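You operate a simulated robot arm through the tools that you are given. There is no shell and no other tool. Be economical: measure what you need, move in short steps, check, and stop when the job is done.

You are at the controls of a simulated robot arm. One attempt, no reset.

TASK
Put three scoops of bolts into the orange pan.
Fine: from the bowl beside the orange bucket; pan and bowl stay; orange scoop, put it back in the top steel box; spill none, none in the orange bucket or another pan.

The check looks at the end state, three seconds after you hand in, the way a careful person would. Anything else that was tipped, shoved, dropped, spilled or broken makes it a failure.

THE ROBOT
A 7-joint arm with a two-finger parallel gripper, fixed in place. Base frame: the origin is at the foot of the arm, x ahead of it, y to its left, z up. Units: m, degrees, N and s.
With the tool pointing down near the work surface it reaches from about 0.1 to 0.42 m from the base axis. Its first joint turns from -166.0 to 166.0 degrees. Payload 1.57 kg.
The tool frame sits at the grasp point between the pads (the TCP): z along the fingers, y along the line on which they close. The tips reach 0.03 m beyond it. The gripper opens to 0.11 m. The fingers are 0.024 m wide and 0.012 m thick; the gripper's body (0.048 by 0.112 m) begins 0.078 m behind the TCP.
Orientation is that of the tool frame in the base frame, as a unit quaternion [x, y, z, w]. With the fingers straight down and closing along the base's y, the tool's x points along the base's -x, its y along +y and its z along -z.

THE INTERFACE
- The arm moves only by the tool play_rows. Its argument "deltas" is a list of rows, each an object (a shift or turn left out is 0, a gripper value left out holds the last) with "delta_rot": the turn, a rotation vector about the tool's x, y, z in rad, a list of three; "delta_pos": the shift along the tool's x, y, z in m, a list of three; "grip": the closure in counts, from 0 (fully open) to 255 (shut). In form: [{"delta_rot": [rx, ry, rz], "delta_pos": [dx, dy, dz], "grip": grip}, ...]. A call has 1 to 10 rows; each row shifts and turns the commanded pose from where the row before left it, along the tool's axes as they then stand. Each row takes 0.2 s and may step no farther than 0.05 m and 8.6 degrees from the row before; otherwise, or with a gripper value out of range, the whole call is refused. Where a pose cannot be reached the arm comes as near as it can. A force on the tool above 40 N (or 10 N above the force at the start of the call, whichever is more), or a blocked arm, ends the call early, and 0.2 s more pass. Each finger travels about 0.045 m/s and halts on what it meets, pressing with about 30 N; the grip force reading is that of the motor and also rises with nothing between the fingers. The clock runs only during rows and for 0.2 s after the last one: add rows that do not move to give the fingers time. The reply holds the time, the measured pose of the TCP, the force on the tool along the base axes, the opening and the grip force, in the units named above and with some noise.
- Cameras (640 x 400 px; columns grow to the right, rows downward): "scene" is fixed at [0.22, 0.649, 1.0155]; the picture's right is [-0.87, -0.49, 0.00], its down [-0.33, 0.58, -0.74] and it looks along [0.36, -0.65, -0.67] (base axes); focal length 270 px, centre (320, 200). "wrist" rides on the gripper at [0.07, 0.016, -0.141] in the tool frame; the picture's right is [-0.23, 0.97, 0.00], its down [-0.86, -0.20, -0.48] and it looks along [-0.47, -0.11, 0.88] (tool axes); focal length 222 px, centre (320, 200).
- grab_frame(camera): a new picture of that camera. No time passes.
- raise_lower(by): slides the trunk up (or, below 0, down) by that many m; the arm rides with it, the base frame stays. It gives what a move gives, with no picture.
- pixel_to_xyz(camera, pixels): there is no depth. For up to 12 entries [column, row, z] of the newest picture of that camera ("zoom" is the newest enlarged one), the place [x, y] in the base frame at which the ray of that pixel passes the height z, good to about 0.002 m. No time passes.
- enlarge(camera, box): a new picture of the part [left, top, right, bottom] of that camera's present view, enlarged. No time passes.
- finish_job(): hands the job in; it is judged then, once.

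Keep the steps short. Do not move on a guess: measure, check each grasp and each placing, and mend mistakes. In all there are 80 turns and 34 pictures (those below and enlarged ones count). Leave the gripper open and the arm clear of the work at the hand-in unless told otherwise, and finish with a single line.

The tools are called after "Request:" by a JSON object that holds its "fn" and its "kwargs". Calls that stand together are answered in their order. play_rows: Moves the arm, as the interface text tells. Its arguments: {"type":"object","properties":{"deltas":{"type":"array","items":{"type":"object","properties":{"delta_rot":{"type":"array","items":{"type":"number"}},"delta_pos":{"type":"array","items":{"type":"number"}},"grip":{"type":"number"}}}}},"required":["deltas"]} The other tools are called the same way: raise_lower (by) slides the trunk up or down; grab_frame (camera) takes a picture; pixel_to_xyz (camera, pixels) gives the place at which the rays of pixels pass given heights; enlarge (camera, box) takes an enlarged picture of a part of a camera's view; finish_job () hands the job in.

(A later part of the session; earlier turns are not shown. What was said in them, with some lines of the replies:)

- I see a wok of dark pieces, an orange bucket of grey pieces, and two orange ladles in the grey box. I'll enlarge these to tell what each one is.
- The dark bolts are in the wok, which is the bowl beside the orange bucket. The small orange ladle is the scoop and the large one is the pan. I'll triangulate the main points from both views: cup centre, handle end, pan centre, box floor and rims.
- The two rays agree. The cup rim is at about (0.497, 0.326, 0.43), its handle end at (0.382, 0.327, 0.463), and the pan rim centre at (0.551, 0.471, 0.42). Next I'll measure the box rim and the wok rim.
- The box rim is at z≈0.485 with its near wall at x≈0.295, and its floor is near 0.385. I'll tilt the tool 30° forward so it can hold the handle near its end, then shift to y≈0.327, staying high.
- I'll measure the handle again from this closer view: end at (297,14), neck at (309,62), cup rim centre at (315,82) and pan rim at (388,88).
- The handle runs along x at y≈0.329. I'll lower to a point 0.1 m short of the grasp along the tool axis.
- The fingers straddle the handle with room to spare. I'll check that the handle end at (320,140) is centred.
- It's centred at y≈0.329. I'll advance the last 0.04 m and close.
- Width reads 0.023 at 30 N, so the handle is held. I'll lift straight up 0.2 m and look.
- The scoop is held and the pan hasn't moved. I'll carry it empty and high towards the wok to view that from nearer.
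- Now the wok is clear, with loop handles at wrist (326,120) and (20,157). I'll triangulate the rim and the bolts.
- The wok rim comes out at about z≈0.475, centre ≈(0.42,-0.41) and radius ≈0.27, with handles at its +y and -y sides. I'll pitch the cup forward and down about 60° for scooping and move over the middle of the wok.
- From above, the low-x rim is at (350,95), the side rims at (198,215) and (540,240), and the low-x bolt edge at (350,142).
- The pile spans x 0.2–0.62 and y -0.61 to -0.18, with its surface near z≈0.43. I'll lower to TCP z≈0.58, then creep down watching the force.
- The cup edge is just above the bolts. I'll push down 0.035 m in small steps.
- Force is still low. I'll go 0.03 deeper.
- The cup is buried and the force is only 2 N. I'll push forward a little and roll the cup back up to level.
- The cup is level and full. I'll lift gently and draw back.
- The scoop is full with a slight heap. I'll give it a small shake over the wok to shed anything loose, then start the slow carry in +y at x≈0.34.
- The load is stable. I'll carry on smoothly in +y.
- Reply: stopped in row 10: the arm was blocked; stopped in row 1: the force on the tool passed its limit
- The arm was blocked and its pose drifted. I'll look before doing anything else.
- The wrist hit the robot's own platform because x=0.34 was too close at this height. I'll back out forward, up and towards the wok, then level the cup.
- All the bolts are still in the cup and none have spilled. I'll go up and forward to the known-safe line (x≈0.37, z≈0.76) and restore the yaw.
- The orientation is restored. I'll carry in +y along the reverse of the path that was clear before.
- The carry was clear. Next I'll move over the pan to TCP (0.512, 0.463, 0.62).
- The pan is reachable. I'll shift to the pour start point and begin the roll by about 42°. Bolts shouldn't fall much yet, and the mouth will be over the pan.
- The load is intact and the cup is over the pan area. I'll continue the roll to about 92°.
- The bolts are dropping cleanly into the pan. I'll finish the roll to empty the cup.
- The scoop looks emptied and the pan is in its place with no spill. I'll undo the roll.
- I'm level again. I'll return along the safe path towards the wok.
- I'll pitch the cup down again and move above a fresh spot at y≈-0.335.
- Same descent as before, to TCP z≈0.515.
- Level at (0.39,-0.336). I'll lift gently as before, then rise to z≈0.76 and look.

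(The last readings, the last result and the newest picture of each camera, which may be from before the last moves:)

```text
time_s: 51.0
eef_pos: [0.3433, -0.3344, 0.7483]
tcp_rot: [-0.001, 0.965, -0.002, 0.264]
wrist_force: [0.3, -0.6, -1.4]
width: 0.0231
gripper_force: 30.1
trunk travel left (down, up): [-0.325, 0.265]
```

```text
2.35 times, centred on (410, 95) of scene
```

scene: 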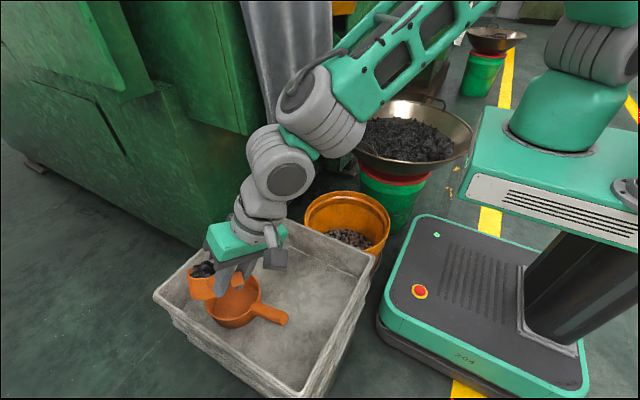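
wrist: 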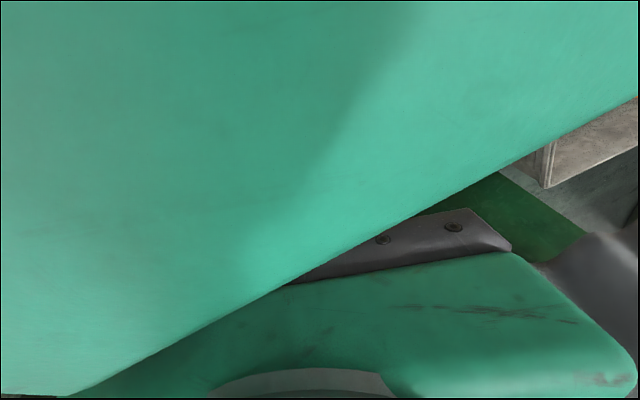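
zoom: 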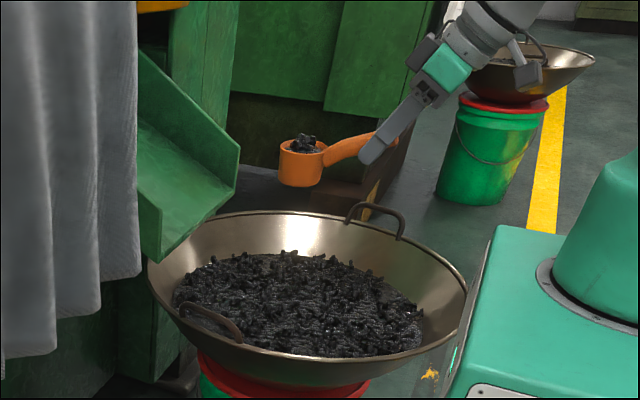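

The second scoop is full. I'll carry it along the safe line.

Request:
{"fn": "play_rows", "kwargs": {"deltas": [{"delta_pos": [-0.0022, 0.017, 0.0001]}, {"delta_pos": [-0.0045, 0.034, 0.0003]}, {"delta_pos": [-0.0045, 0.034, 0.0003]}, {"delta_pos": [-0.0045, 0.034, 0.0003]}, {"delta_pos": [-0.0045, 0.034, 0.0003]}, {"delta_pos": [-0.0045, 0.034, 0.0003]}, {"delta_pos": [-0.0022, 0.017, 0.0001]}]}}

Request:
{"fn": "play_rows", "kwargs": {"deltas": [{"delta_pos": [-0.0006, 0.015, 0]}, {"delta_pos": [-0.0006, 0.03, 0.002]}, {"delta_pos": [-0.0006, 0.04, 0.004]}, {"delta_pos": [-0.0006, 0.04, 0.005]}, {"delta_pos": [-0.0006, 0.04, 0.005]}, {"delta_pos": [-0.0006, 0.04, 0.005]}, {"delta_pos": [-0.0006, 0.04, 0.005]}, {"delta_pos": [-0.0006, 0.04, 0.005]}, {"delta_pos": [-0.0006, 0.04, 0.005]}, {"delta_pos": [-0.0006, 0.04, 0.005]}]}}

```text
time_s: 52.6
eef_pos: [0.3682, -0.1301, 0.7604]
tcp_rot: [0.0, 0.965, -0.001, 0.264]
wrist_force: [0.8, 0.1, -1.8]
width: 0.0233
gripper_force: 29.8
trunk travel left (down, up): [-0.325, 0.265]
```

```text
time_s: 54.8
eef_pos: [0.3942, 0.235, 0.726]
tcp_rot: [0.0, 0.965, -0.001, 0.264]
wrist_force: [-0.3, 0.0, -1.0]
width: 0.0236
gripper_force: 30.0
trunk travel left (down, up): [-0.325, 0.265]
```

Now straight to the pour start point (0.474, 0.505, 0.607).

Request:
{"fn": "play_rows", "kwargs": {"deltas": [{"delta_pos": [-0.0005, 0.015, 0.008]}, {"delta_pos": [-0.0011, 0.03, 0.0159]}, {"delta_pos": [-0.0011, 0.03, 0.0159]}, {"delta_pos": [-0.0011, 0.03, 0.0159]}, {"delta_pos": [-0.0011, 0.03, 0.0159]}, {"delta_pos": [-0.0011, 0.03, 0.0159]}, {"delta_pos": [-0.0011, 0.03, 0.0159]}, {"delta_pos": [-0.0011, 0.03, 0.0159]}, {"delta_pos": [-0.0011, 0.03, 0.0159]}, {"delta_pos": [-0.0005, 0.015, 0.008]}]}}

Request:
{"fn": "play_rows", "kwargs": {"deltas": [{"delta_rot": [-0.0654, 0.0654, 0.1135]}, {"delta_rot": [-0.0654, 0.0654, 0.1135]}, {"delta_rot": [-0.0654, 0.0654, 0.1135]}, {"delta_rot": [-0.0654, 0.0654, 0.1135]}]}}

```text
time_s: 57.0
eef_pos: [0.4749, 0.5047, 0.6069]
tcp_rot: [0.0, 0.965, -0.002, 0.264]
wrist_force: [-0.1, -1.0, -1.6]
width: 0.0234
gripper_force: 29.9
trunk travel left (down, up): [-0.325, 0.265]
```

```text
time_s: 58.0
eef_pos: [0.4737, 0.5048, 0.6067]
tcp_rot: [0.182, 0.958, 0.182, 0.128]
wrist_force: [-0.3, 0.8, -1.4]
width: 0.0232
gripper_force: 29.8
trunk travel left (down, up): [-0.325, 0.265]
```

The poses match the first pour, so I'll repeat it.

Request:
{"fn": "play_rows", "kwargs": {"deltas": [{"delta_rot": [-0.0654, 0.0654, 0.1135]}, {"delta_rot": [-0.0654, 0.0654, 0.1135]}, {"delta_rot": [-0.0654, 0.0654, 0.1135]}, {"delta_rot": [-0.0654, 0.0654, 0.1135], "delta_pos": [-0.0038, 0.0018, -0.0006]}, {"delta_rot": [-0.0654, 0.0654, 0.1135], "delta_pos": [-0.0038, 0.0018, -0.0006]}, {"delta_rot": [-0.0654, 0.0654, 0.1135], "delta_pos": [-0.0038, 0.0018, -0.0006]}, {"delta_rot": [-0.0654, 0.0654, 0.1135], "delta_pos": [-0.0038, 0.0018, -0.0006]}]}}

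Request:
{"fn": "play_rows", "kwargs": {"deltas": [{"delta_rot": [-0.0654, 0.0654, 0.1135], "delta_pos": [-0.0053, 0.0057, -0.0039]}, {"delta_rot": [-0.0654, 0.0654, 0.1135], "delta_pos": [-0.0053, 0.0057, -0.0039]}, {"delta_rot": [-0.0654, 0.0654, 0.1135], "delta_pos": [-0.0053, 0.0057, -0.0039]}, {"delta_rot": [-0.0654, 0.0654, 0.1135], "delta_pos": [-0.0053, 0.0057, -0.0039]}, {"delta_rot": [-0.0654, 0.0654, 0.1135], "delta_pos": [-0.0023, 0.0083, -0.0073]}, {}, {}]}}

Request:
{"fn": "enlarge", "kwargs": {"camera": "scene", "box": [150, 210, 310, 350]}}

```text
time_s: 59.6
eef_pos: [0.4897, 0.4964, 0.6075]
tcp_rot: [0.454, 0.753, 0.458, -0.128]
wrist_force: [-0.2, -0.7, -1.1]
width: 0.0233
gripper_force: 30.5
trunk travel left (down, up): [-0.325, 0.265]
```

```text
time_s: 61.2
eef_pos: [0.5201, 0.4638, 0.6136]
tcp_rot: [0.581, 0.484, 0.585, -0.293]
wrist_force: [0.2, 0.2, -1.5]
width: 0.0235
gripper_force: 30.4
trunk travel left (down, up): [-0.325, 0.265]
```

```text
2.86 times, centred on (230, 280) of scene
```

zoom: 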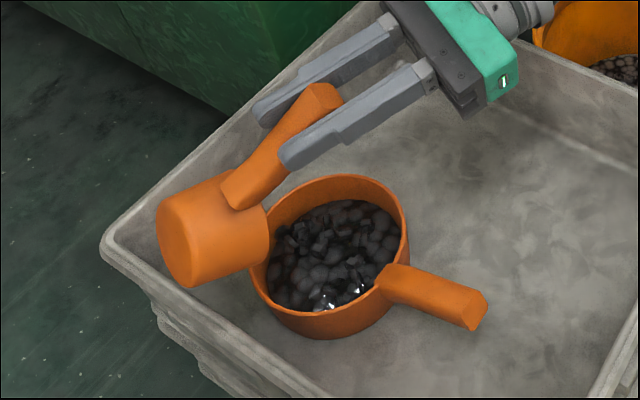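

The second scoop is in with no spill. I'll undo the roll and go back for the third.

Request:
{"fn": "play_rows", "kwargs": {"deltas": [{"delta_rot": [0.0654, -0.0654, -0.1135], "delta_pos": [0.0023, -0.0083, 0.0073]}, {"delta_rot": [0.0654, -0.0654, -0.1135], "delta_pos": [0.0053, -0.0057, 0.0039]}, {"delta_rot": [0.0654, -0.0654, -0.1135], "delta_pos": [0.0053, -0.0057, 0.0039]}, {"delta_rot": [0.0654, -0.0654, -0.1135], "delta_pos": [0.0053, -0.0057, 0.0039]}, {"delta_rot": [0.0654, -0.0654, -0.1135], "delta_pos": [0.0053, -0.0057, 0.0039]}, {"delta_rot": [0.0654, -0.0654, -0.1135], "delta_pos": [0.0038, -0.0018, 0.0006]}, {"delta_rot": [0.0654, -0.0654, -0.1135], "delta_pos": [0.0038, -0.0018, 0.0006]}, {"delta_rot": [0.0654, -0.0654, -0.1135], "delta_pos": [0.0038, -0.0018, 0.0006]}, {"delta_rot": [0.0654, -0.0654, -0.1135], "delta_pos": [0.0038, -0.0018, 0.0006]}, {"delta_rot": [0.0654, -0.0654, -0.1135]}]}}

Request:
{"fn": "play_rows", "kwargs": {"deltas": [{"delta_rot": [0.0654, -0.0654, -0.1135]}, {"delta_rot": [0.0654, -0.0654, -0.1135]}, {"delta_rot": [0.0654, -0.0654, -0.1135]}, {"delta_rot": [0.0654, -0.0654, -0.1135]}, {"delta_rot": [0.0654, -0.0654, -0.1135]}, {"delta_rot": [0.0654, -0.0654, -0.1135]}]}}

Request:
{"fn": "play_rows", "kwargs": {"deltas": [{"delta_pos": [0.0024, -0.0387, -0.0199]}, {"delta_pos": [0.0024, -0.0387, -0.0199]}, {"delta_pos": [0.0024, -0.0387, -0.0199]}, {"delta_pos": [0.0024, -0.0387, -0.0199]}, {"delta_pos": [0.0024, -0.0387, -0.0199]}, {"delta_pos": [0.0024, -0.0387, -0.0199]}, {"delta_pos": [0.0024, -0.0387, -0.0199]}, {"delta_pos": [0.0005, -0.0458, -0.0053]}, {"delta_pos": [0.0005, -0.0458, -0.0053]}, {"delta_pos": [0.0005, -0.0458, -0.0053]}]}}

Request:
{"fn": "play_rows", "kwargs": {"deltas": [{"delta_pos": [0.0005, -0.0458, -0.0053]}, {"delta_pos": [0.0005, -0.0458, -0.0053]}, {"delta_pos": [0.0005, -0.0458, -0.0053]}, {"delta_pos": [0.0005, -0.0458, -0.0053]}, {"delta_pos": [0.0005, -0.0458, -0.0053]}]}}

```text
time_s: 63.4
eef_pos: [0.4782, 0.5058, 0.6147]
tcp_rot: [0.268, 0.924, 0.267, 0.056]
wrist_force: [-1.1, 0.4, -1.7]
width: 0.0234
gripper_force: 29.9
trunk travel left (down, up): [-0.325, 0.265]
```

```text
time_s: 64.8
eef_pos: [0.477, 0.5066, 0.6142]
tcp_rot: [-0.002, 0.965, -0.003, 0.264]
wrist_force: [0.2, -0.4, -0.9]
width: 0.0234
gripper_force: 30.3
trunk travel left (down, up): [-0.325, 0.265]
```

```text
time_s: 67.0
eef_pos: [0.3807, 0.1007, 0.7419]
tcp_rot: [-0.001, 0.965, -0.001, 0.263]
wrist_force: [0.7, 0.6, -0.9]
width: 0.0237
gripper_force: 29.7
trunk travel left (down, up): [-0.325, 0.265]
```

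```text
time_s: 68.2
eef_pos: [0.367, -0.1287, 0.764]
tcp_rot: [-0.001, 0.965, -0.002, 0.264]
wrist_force: [-0.2, 0.4, -1.7]
width: 0.0231
gripper_force: 29.3
trunk travel left (down, up): [-0.325, 0.265]
```

Third scoop at a fresh spot, y≈-0.455. The loop handle at y≈-0.6 stays clear.

Request:
{"fn": "play_rows", "kwargs": {"deltas": [{"delta_rot": [0, 0.149, 0], "delta_pos": [0, -0.0326, 0]}, {"delta_rot": [0, 0.149, 0], "delta_pos": [0, -0.0326, 0]}, {"delta_rot": [0, 0.149, 0], "delta_pos": [0, -0.0326, 0]}, {"delta_rot": [0, 0.149, 0], "delta_pos": [0, -0.0326, 0]}, {"delta_rot": [0, 0.149, 0], "delta_pos": [0, -0.0326, 0]}, {"delta_rot": [0, 0.149, 0], "delta_pos": [0, -0.0326, 0]}, {"delta_rot": [0, 0.149, 0], "delta_pos": [0, -0.0326, 0]}, {"delta_pos": [0.0059, -0.0326, 0.0265]}, {"delta_pos": [0.0059, -0.0326, 0.0265]}, {"delta_pos": [0.0059, -0.0326, 0.0265]}]}}

Request:
{"fn": "play_rows", "kwargs": {"deltas": [{"delta_pos": [-0.02, 0, 0.0347]}, {"delta_pos": [-0.02, 0, 0.0347]}, {"delta_pos": [-0.02, 0, 0.0347]}, {"delta_pos": [-0.0058, 0, 0.01]}, {"delta_pos": [-0.0058, 0, 0.01]}, {"delta_pos": [-0.0058, 0, 0.01]}, {"delta_pos": [-0.0058, 0, 0.01]}, {"delta_pos": [-0.0058, 0, 0.01]}, {"delta_pos": [-0.0058, 0, 0.01]}]}}

```text
time_s: 70.4
eef_pos: [0.3132, -0.4569, 0.7019]
tcp_rot: [0.0, 0.968, -0.002, -0.251]
wrist_force: [-1.4, 0.1, -1.1]
width: 0.0232
gripper_force: 29.8
trunk travel left (down, up): [-0.325, 0.265]
```

```text
time_s: 72.4
eef_pos: [0.3159, -0.4566, 0.5139]
tcp_rot: [0.001, 0.968, -0.002, -0.252]
wrist_force: [-0.4, 1.0, -2.3]
width: 0.0234
gripper_force: 30.4
trunk travel left (down, up): [-0.325, 0.265]
```

Buried at the same depth. I'll scoop, lift and look.

Request:
{"fn": "play_rows", "kwargs": {"deltas": [{"delta_pos": [-0.013, 0, -0.0075]}, {"delta_pos": [-0.013, 0, -0.0075]}, {"delta_pos": [-0.0054, 0, -0.0026], "delta_rot": [0, -0.131, 0]}, {"delta_pos": [-0.0057, 0, -0.002], "delta_rot": [0, -0.131, 0]}, {"delta_pos": [-0.0059, 0, -0.0011], "delta_rot": [0, -0.131, 0]}, {"delta_pos": [-0.006, 0, -0.0004], "delta_rot": [0, -0.131, 0]}, {"delta_pos": [-0.006, 0, 0.0004], "delta_rot": [0, -0.131, 0]}, {"delta_pos": [-0.0059, 0, 0.0011], "delta_rot": [0, -0.131, 0]}, {"delta_pos": [-0.0057, 0, 0.002], "delta_rot": [0, -0.131, 0]}, {"delta_pos": [-0.0054, 0, 0.0026], "delta_rot": [0, -0.131, 0]}]}}

Request:
{"fn": "play_rows", "kwargs": {"deltas": [{"delta_pos": [-0.002, 0, -0.009]}, {"delta_pos": [-0.005, 0, -0.02]}, {"delta_pos": [-0.007, 0, -0.0287]}, {"delta_pos": [-0.007, 0, -0.0287]}, {"delta_pos": [-0.007, 0, -0.0287]}, {"delta_pos": [-0.007, 0, -0.0287]}, {"delta_pos": [-0.008, 0, -0.025]}, {"delta_pos": [-0.013, 0, -0.022]}, {"delta_pos": [-0.013, 0, -0.022]}, {"delta_pos": [-0.008, 0, -0.014]}]}}

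Request:
{"fn": "enlarge", "kwargs": {"camera": "scene", "box": [340, 10, 480, 180]}}

```text
time_s: 74.6
eef_pos: [0.3936, -0.4576, 0.5127]
tcp_rot: [-0.001, 0.964, -0.001, 0.267]
wrist_force: [-0.6, -0.2, -1.8]
width: 0.0236
gripper_force: 29.9
trunk travel left (down, up): [-0.325, 0.265]
```

```text
time_s: 76.8
eef_pos: [0.3431, -0.4565, 0.7465]
tcp_rot: [-0.001, 0.964, -0.001, 0.267]
wrist_force: [0.3, 1.1, -1.7]
width: 0.0233
gripper_force: 29.8
trunk travel left (down, up): [-0.325, 0.265]
```

```text
2.35 times, centred on (410, 95) of scene
```

zoom: 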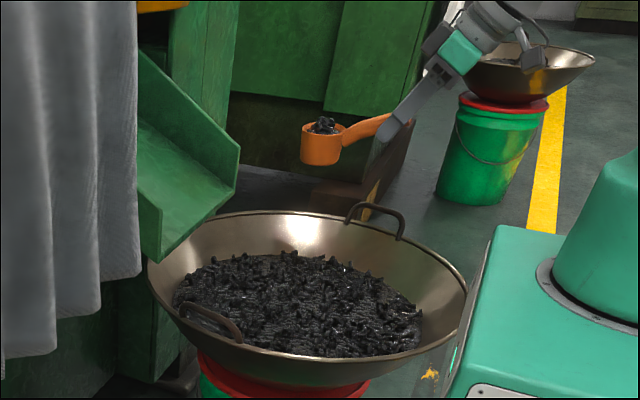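

The third scoop is full. I'll carry it along the safe line.

Request:
{"fn": "play_rows", "kwargs": {"deltas": [{"delta_pos": [-0.0016, 0.018, 0]}, {"delta_pos": [-0.0032, 0.0363, 0]}, {"delta_pos": [-0.0032, 0.0363, 0]}, {"delta_pos": [-0.0032, 0.0363, 0]}, {"delta_pos": [-0.0032, 0.0363, 0]}, {"delta_pos": [-0.0032, 0.0363, 0]}, {"delta_pos": [-0.0032, 0.0363, 0]}, {"delta_pos": [-0.0032, 0.0363, 0]}, {"delta_pos": [-0.0032, 0.0363, 0]}, {"delta_pos": [-0.0016, 0.018, 0]}]}}

Request:
{"fn": "play_rows", "kwargs": {"deltas": [{"delta_pos": [-0.0006, 0.015, 0]}, {"delta_pos": [-0.0006, 0.03, 0.002]}, {"delta_pos": [-0.0006, 0.04, 0.004]}, {"delta_pos": [-0.0006, 0.04, 0.005]}, {"delta_pos": [-0.0006, 0.04, 0.005]}, {"delta_pos": [-0.0006, 0.04, 0.005]}, {"delta_pos": [-0.0006, 0.04, 0.005]}, {"delta_pos": [-0.0006, 0.04, 0.005]}, {"delta_pos": [-0.0006, 0.04, 0.005]}, {"delta_pos": [-0.0006, 0.04, 0.005]}]}}

Request:
{"fn": "play_rows", "kwargs": {"deltas": [{"delta_pos": [-0.0005, 0.015, 0.008]}, {"delta_pos": [-0.0011, 0.03, 0.0159]}, {"delta_pos": [-0.0011, 0.03, 0.0159]}, {"delta_pos": [-0.0011, 0.03, 0.0159]}, {"delta_pos": [-0.0011, 0.03, 0.0159]}, {"delta_pos": [-0.0011, 0.03, 0.0159]}, {"delta_pos": [-0.0011, 0.03, 0.0159]}, {"delta_pos": [-0.0011, 0.03, 0.0159]}, {"delta_pos": [-0.0011, 0.03, 0.0159]}, {"delta_pos": [-0.0005, 0.015, 0.008]}]}}

```text
time_s: 79.0
eef_pos: [0.3673, -0.1288, 0.7591]
tcp_rot: [0.0, 0.964, -0.002, 0.267]
wrist_force: [-0.7, -0.1, -1.1]
width: 0.0234
gripper_force: 29.5
trunk travel left (down, up): [-0.325, 0.265]
```

```text
time_s: 81.2
eef_pos: [0.3941, 0.2359, 0.7256]
tcp_rot: [0.0, 0.964, -0.001, 0.266]
wrist_force: [-0.3, 0.2, -0.7]
width: 0.0231
gripper_force: 30.3
trunk travel left (down, up): [-0.325, 0.265]
```

```text
time_s: 83.4
eef_pos: [0.4767, 0.5054, 0.6072]
tcp_rot: [-0.001, 0.964, -0.002, 0.266]
wrist_force: [-0.3, 0.1, -1.5]
width: 0.0235
gripper_force: 29.8
trunk travel left (down, up): [-0.325, 0.265]
```

I'm at the pour start again, so I'll make the third pour.

Request:
{"fn": "play_rows", "kwargs": {"deltas": [{"delta_rot": [-0.0654, 0.0654, 0.1135], "delta_pos": [0.002, 0, -0.001]}, {"delta_rot": [-0.0654, 0.0654, 0.1135]}, {"delta_rot": [-0.0654, 0.0654, 0.1135]}, {"delta_rot": [-0.0654, 0.0654, 0.1135]}]}}

Request:
{"fn": "play_rows", "kwargs": {"deltas": [{"delta_rot": [-0.0654, 0.0654, 0.1135]}, {"delta_rot": [-0.0654, 0.0654, 0.1135]}, {"delta_rot": [-0.0654, 0.0654, 0.1135]}, {"delta_rot": [-0.0654, 0.0654, 0.1135], "delta_pos": [-0.0038, 0.0018, -0.0006]}, {"delta_rot": [-0.0654, 0.0654, 0.1135], "delta_pos": [-0.0038, 0.0018, -0.0006]}, {"delta_rot": [-0.0654, 0.0654, 0.1135], "delta_pos": [-0.0038, 0.0018, -0.0006]}, {"delta_rot": [-0.0654, 0.0654, 0.1135], "delta_pos": [-0.0038, 0.0018, -0.0006]}]}}

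Request:
{"fn": "play_rows", "kwargs": {"deltas": [{"delta_rot": [-0.0654, 0.0654, 0.1135], "delta_pos": [-0.0053, 0.0057, -0.0039]}, {"delta_rot": [-0.0654, 0.0654, 0.1135], "delta_pos": [-0.0053, 0.0057, -0.0039]}, {"delta_rot": [-0.0654, 0.0654, 0.1135], "delta_pos": [-0.0053, 0.0057, -0.0039]}, {"delta_rot": [-0.0654, 0.0654, 0.1135], "delta_pos": [-0.0053, 0.0057, -0.0039]}, {"delta_rot": [-0.0654, 0.0654, 0.1135], "delta_pos": [-0.0023, 0.0083, -0.0073]}, {}, {}, {}]}}

Request:
{"fn": "enlarge", "kwargs": {"camera": "scene", "box": [150, 210, 310, 350]}}

```text
time_s: 84.4
eef_pos: [0.4731, 0.5039, 0.6058]
tcp_rot: [0.181, 0.958, 0.183, 0.13]
wrist_force: [-0.2, 0.5, -2.8]
width: 0.0234
gripper_force: 30.0
trunk travel left (down, up): [-0.325, 0.265]
```

```text
time_s: 86.0
eef_pos: [0.489, 0.4986, 0.6076]
tcp_rot: [0.453, 0.754, 0.458, -0.127]
wrist_force: [-0.5, 0.2, -1.2]
width: 0.0236
gripper_force: 29.8
trunk travel left (down, up): [-0.325, 0.265]
```

```text
time_s: 87.8
eef_pos: [0.5194, 0.465, 0.6122]
tcp_rot: [0.579, 0.486, 0.586, -0.292]
wrist_force: [0.1, 0.3, -1.1]
width: 0.0237
gripper_force: 30.2
trunk travel left (down, up): [-0.325, 0.265]
```

```text
2.86 times, centred on (230, 280) of scene
```

zoom: 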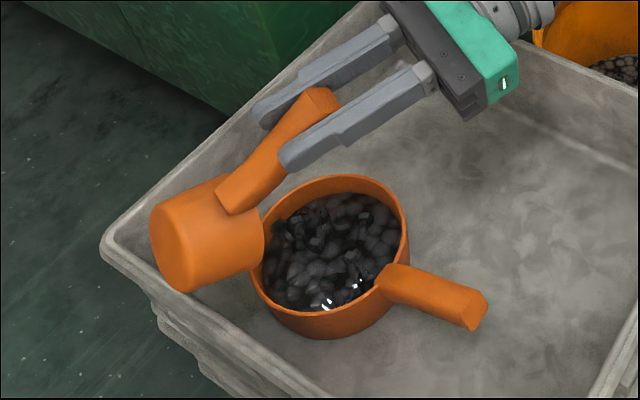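

Three scoops are in and the box floor is clean. I'll undo the roll, then move above the scoop's original spot.

Request:
{"fn": "play_rows", "kwargs": {"deltas": [{"delta_rot": [0.0654, -0.0654, -0.1135], "delta_pos": [0.0023, -0.0083, 0.0073]}, {"delta_rot": [0.0654, -0.0654, -0.1135], "delta_pos": [0.0053, -0.0057, 0.0039]}, {"delta_rot": [0.0654, -0.0654, -0.1135], "delta_pos": [0.0053, -0.0057, 0.0039]}, {"delta_rot": [0.0654, -0.0654, -0.1135], "delta_pos": [0.0053, -0.0057, 0.0039]}, {"delta_rot": [0.0654, -0.0654, -0.1135], "delta_pos": [0.0053, -0.0057, 0.0039]}, {"delta_rot": [0.0654, -0.0654, -0.1135], "delta_pos": [0.0038, -0.0018, 0.0006]}, {"delta_rot": [0.0654, -0.0654, -0.1135], "delta_pos": [0.0038, -0.0018, 0.0006]}, {"delta_rot": [0.0654, -0.0654, -0.1135], "delta_pos": [0.0038, -0.0018, 0.0006]}, {"delta_rot": [0.0654, -0.0654, -0.1135], "delta_pos": [0.0038, -0.0018, 0.0006]}, {"delta_rot": [0.0654, -0.0654, -0.1135]}]}}

Request:
{"fn": "play_rows", "kwargs": {"deltas": [{"delta_rot": [0.0654, -0.0654, -0.1135]}, {"delta_rot": [0.0654, -0.0654, -0.1135]}, {"delta_rot": [0.0654, -0.0654, -0.1135]}, {"delta_rot": [0.0654, -0.0654, -0.1135]}, {"delta_rot": [0.0654, -0.0654, -0.1135]}, {"delta_rot": [0.0654, -0.0654, -0.1135]}]}}

```text
time_s: 90.0
eef_pos: [0.4766, 0.5081, 0.6144]
tcp_rot: [0.266, 0.924, 0.268, 0.059]
wrist_force: [-0.7, -0.4, -0.9]
width: 0.0232
gripper_force: 29.9
trunk travel left (down, up): [-0.325, 0.265]
```

```text
time_s: 91.4
eef_pos: [0.4765, 0.5077, 0.6153]
tcp_rot: [-0.001, 0.964, -0.003, 0.266]
wrist_force: [0.5, -0.6, -0.7]
width: 0.0235
gripper_force: 30.3
trunk travel left (down, up): [-0.325, 0.265]
```

Level. I'll move to above the original place (0.40, 0.3285, 0.55) and look.

Request:
{"fn": "play_rows", "kwargs": {"deltas": [{"delta_pos": [0.0165, -0.0299, 0.003], "delta_rot": [0, 0.015, 0]}, {"delta_pos": [0.0165, -0.0299, 0.003]}, {"delta_pos": [0.0165, -0.0299, 0.003]}, {"delta_pos": [0.0165, -0.0299, 0.003]}, {"delta_pos": [0.0165, -0.0299, 0.003]}, {"delta_pos": [0.0165, -0.0299, 0.003]}, {}]}}

Request:
{"fn": "enlarge", "kwargs": {"camera": "scene", "box": [150, 190, 390, 340]}}

```text
time_s: 93.0
eef_pos: [0.3978, 0.3295, 0.5509]
tcp_rot: [0.0, 0.966, -0.001, 0.259]
wrist_force: [0.3, -0.1, -0.6]
width: 0.0232
gripper_force: 29.7
trunk travel left (down, up): [-0.325, 0.265]
```

```text
2.67 times, centred on (270, 265) of scene
```

zoom: 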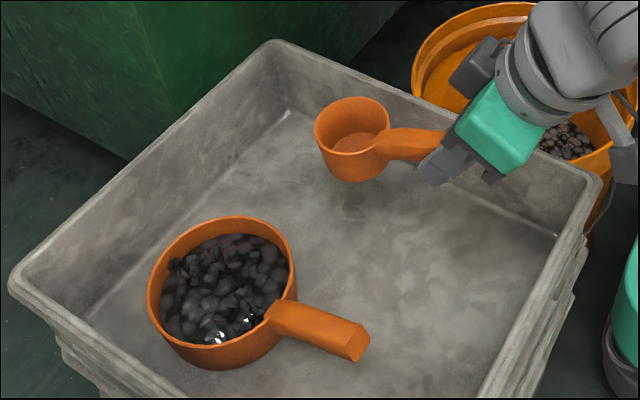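

The scoop is empty and the pan is unmoved. The cup has slipped a little front-down in the grip: its rim runs from (314,140) to (390,127). I'll pitch it back about 10° and check.

Request:
{"fn": "play_rows", "kwargs": {"deltas": [{"delta_rot": [0, -0.09, 0]}, {"delta_rot": [0, -0.09, 0]}, {}]}}

Request:
{"fn": "enlarge", "kwargs": {"camera": "scene", "box": [240, 200, 360, 275]}}

```text
time_s: 93.8
eef_pos: [0.3993, 0.3283, 0.5504]
tcp_rot: [-0.001, 0.939, -0.002, 0.345]
wrist_force: [0.0, -0.1, -0.5]
width: 0.0233
gripper_force: 30.1
trunk travel left (down, up): [-0.325, 0.265]
```

```text
5.33 times, centred on (300, 238) of scene
```

zoom: 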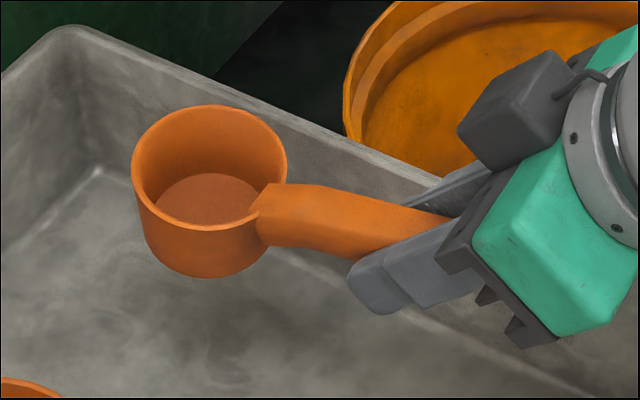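

The rim is level now. To keep the camera clear of the box rim I'll give back 5°, then lower to just above the floor.

Request:
{"fn": "play_rows", "kwargs": {"deltas": [{"delta_rot": [0, 0.09, 0]}, {"delta_pos": [0.0153, 0, 0.0218]}, {"delta_pos": [0.0153, 0, 0.0218]}, {"delta_pos": [0.0153, 0, 0.0218]}, {}]}}

Request:
{"fn": "play_rows", "kwargs": {"deltas": [{"delta_pos": [0.0023, 0, 0.0033]}, {}]}}

```text
time_s: 95.0
eef_pos: [0.3998, 0.3288, 0.4706]
tcp_rot: [0.0, 0.953, -0.002, 0.302]
wrist_force: [0.5, -0.4, -1.4]
width: 0.0234
gripper_force: 30.0
trunk travel left (down, up): [-0.325, 0.265]
```

```text
time_s: 95.6
eef_pos: [0.4008, 0.3276, 0.4655]
tcp_rot: [-0.001, 0.953, 0.0, 0.302]
wrist_force: [0.6, 0.0, -1.1]
width: 0.023
gripper_force: 30.0
trunk travel left (down, up): [-0.325, 0.265]
```

No contact yet. I'll creep down, watching the force.

Request:
{"fn": "play_rows", "kwargs": {"deltas": [{"delta_pos": [0.0017, 0, 0.0025]}, {}]}}

Request:
{"fn": "play_rows", "kwargs": {"deltas": [{"delta_pos": [0.0017, 0, 0.0025]}, {}]}}

Request:
{"fn": "play_rows", "kwargs": {"deltas": [{"delta_pos": [0.0017, 0, 0.0025]}, {}]}}

```text
time_s: 96.2
eef_pos: [0.4009, 0.3291, 0.4625]
tcp_rot: [-0.001, 0.953, -0.002, 0.303]
wrist_force: [0.4, -1.1, -1.0]
width: 0.0233
gripper_force: 30.5
trunk travel left (down, up): [-0.325, 0.265]
```

```text
time_s: 96.8
eef_pos: [0.3998, 0.3278, 0.4605]
tcp_rot: [-0.001, 0.953, -0.002, 0.302]
wrist_force: [-1.0, 0.1, -2.1]
width: 0.0234
gripper_force: 30.3
trunk travel left (down, up): [-0.325, 0.265]
```

```text
time_s: 97.4
eef_pos: [0.4014, 0.3281, 0.4569]
tcp_rot: [-0.001, 0.953, -0.002, 0.302]
wrist_force: [0.6, 0.3, -1.5]
width: 0.0233
gripper_force: 30.1
trunk travel left (down, up): [-0.325, 0.265]
```

Request:
{"fn": "play_rows", "kwargs": {"deltas": [{"delta_pos": [0.0017, 0, 0.0025]}, {}]}}

Request:
{"fn": "play_rows", "kwargs": {"deltas": [{"delta_pos": [0.0014, 0, 0.002]}, {}]}}

Request:
{"fn": "enlarge", "kwargs": {"camera": "scene", "box": [240, 220, 360, 295]}}

```text
time_s: 98.0
eef_pos: [0.4004, 0.3279, 0.4544]
tcp_rot: [0.0, 0.953, -0.002, 0.302]
wrist_force: [-0.4, -1.1, -0.5]
width: 0.0231
gripper_force: 30.4
trunk travel left (down, up): [-0.325, 0.265]
```

```text
time_s: 98.6
eef_pos: [0.4011, 0.3286, 0.4527]
tcp_rot: [0.0, 0.953, -0.002, 0.303]
wrist_force: [-2.9, -2.1, 8.8]
width: 0.0235
gripper_force: 30.0
trunk travel left (down, up): [-0.325, 0.265]
```

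```text
5.33 times, centred on (300, 258) of scene
```

zoom: 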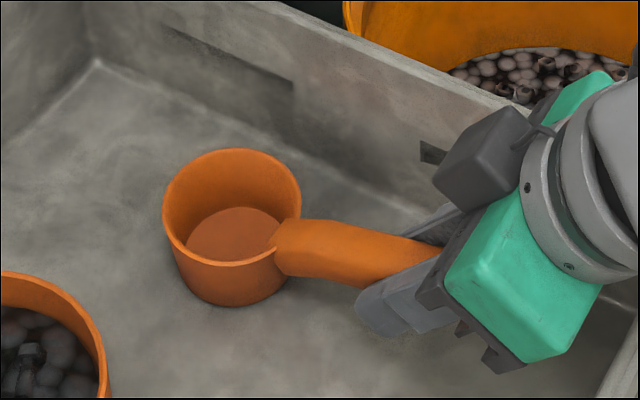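

The force rose to 9 N, so the cup is on the floor and close to flat. I'll open and then withdraw along the tool axis.

Request:
{"fn": "play_rows", "kwargs": {"deltas": [{"grip": 60}, {}, {}, {}, {}]}}

Request:
{"fn": "play_rows", "kwargs": {"deltas": [{"delta_pos": [0, 0, -0.02]}, {"delta_pos": [0, 0, -0.03]}, {"delta_pos": [0, 0, -0.03]}, {"delta_pos": [0, 0, -0.03]}, {"delta_pos": [-0.0288, 0, -0.0408]}, {"delta_pos": [-0.0288, 0, -0.0408]}, {"delta_pos": [-0.0288, 0, -0.0408]}]}}

```text
time_s: 99.8
eef_pos: [0.4008, 0.3285, 0.4516]
tcp_rot: [-0.001, 0.953, -0.002, 0.302]
wrist_force: [0.1, 0.0, -0.4]
width: 0.084
gripper_force: 0.0
trunk travel left (down, up): [-0.325, 0.265]
```

```text
time_s: 101.4
eef_pos: [0.3359, 0.3288, 0.6913]
tcp_rot: [-0.001, 0.953, -0.002, 0.302]
wrist_force: [0.1, -0.2, 0.3]
width: 0.0844
gripper_force: 0.1
trunk travel left (down, up): [-0.325, 0.265]
```

Released and withdrawn. I'll rise a bit more, open fully and take the last picture.

Request:
{"fn": "play_rows", "kwargs": {"deltas": [{"delta_pos": [-0.0336, 0, -0.013], "grip": 0}, {"delta_pos": [-0.0336, 0, -0.013]}, {}, {}, {}]}}

Request:
{"fn": "grab_frame", "kwargs": {"camera": "scene"}}

```text
time_s: 102.6
eef_pos: [0.3767, 0.3286, 0.7523]
tcp_rot: [-0.002, 0.953, -0.001, 0.303]
wrist_force: [-0.6, -0.3, -1.9]
width: 0.1101
gripper_force: 0.1
trunk travel left (down, up): [-0.325, 0.265]
```

```text
0 pictures are left
```

scene: 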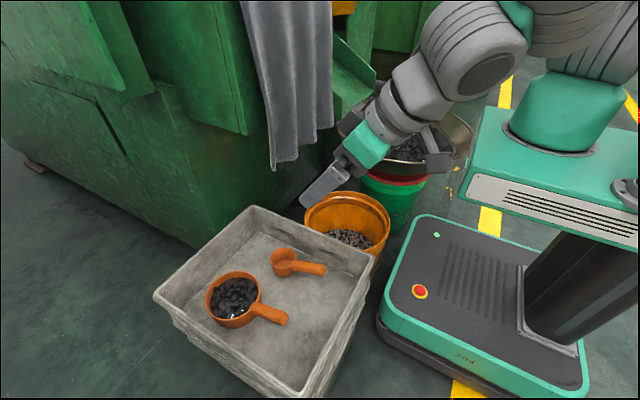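

The scoop is back at its start place in the top box, upright. The pan is unmoved and filled, nothing is spilled, and the arm is clear with the gripper open. I'll hand in.

Request:
{"fn": "finish_job", "kwargs": {}}

```text
The job is handed in.
```

Three scoops of bolts from the bowl are in the orange pan, the orange scoop is back in the top box, and I saw no spill; on the first carry the wrist bumped the robot's own platform, but the cup kept its load.
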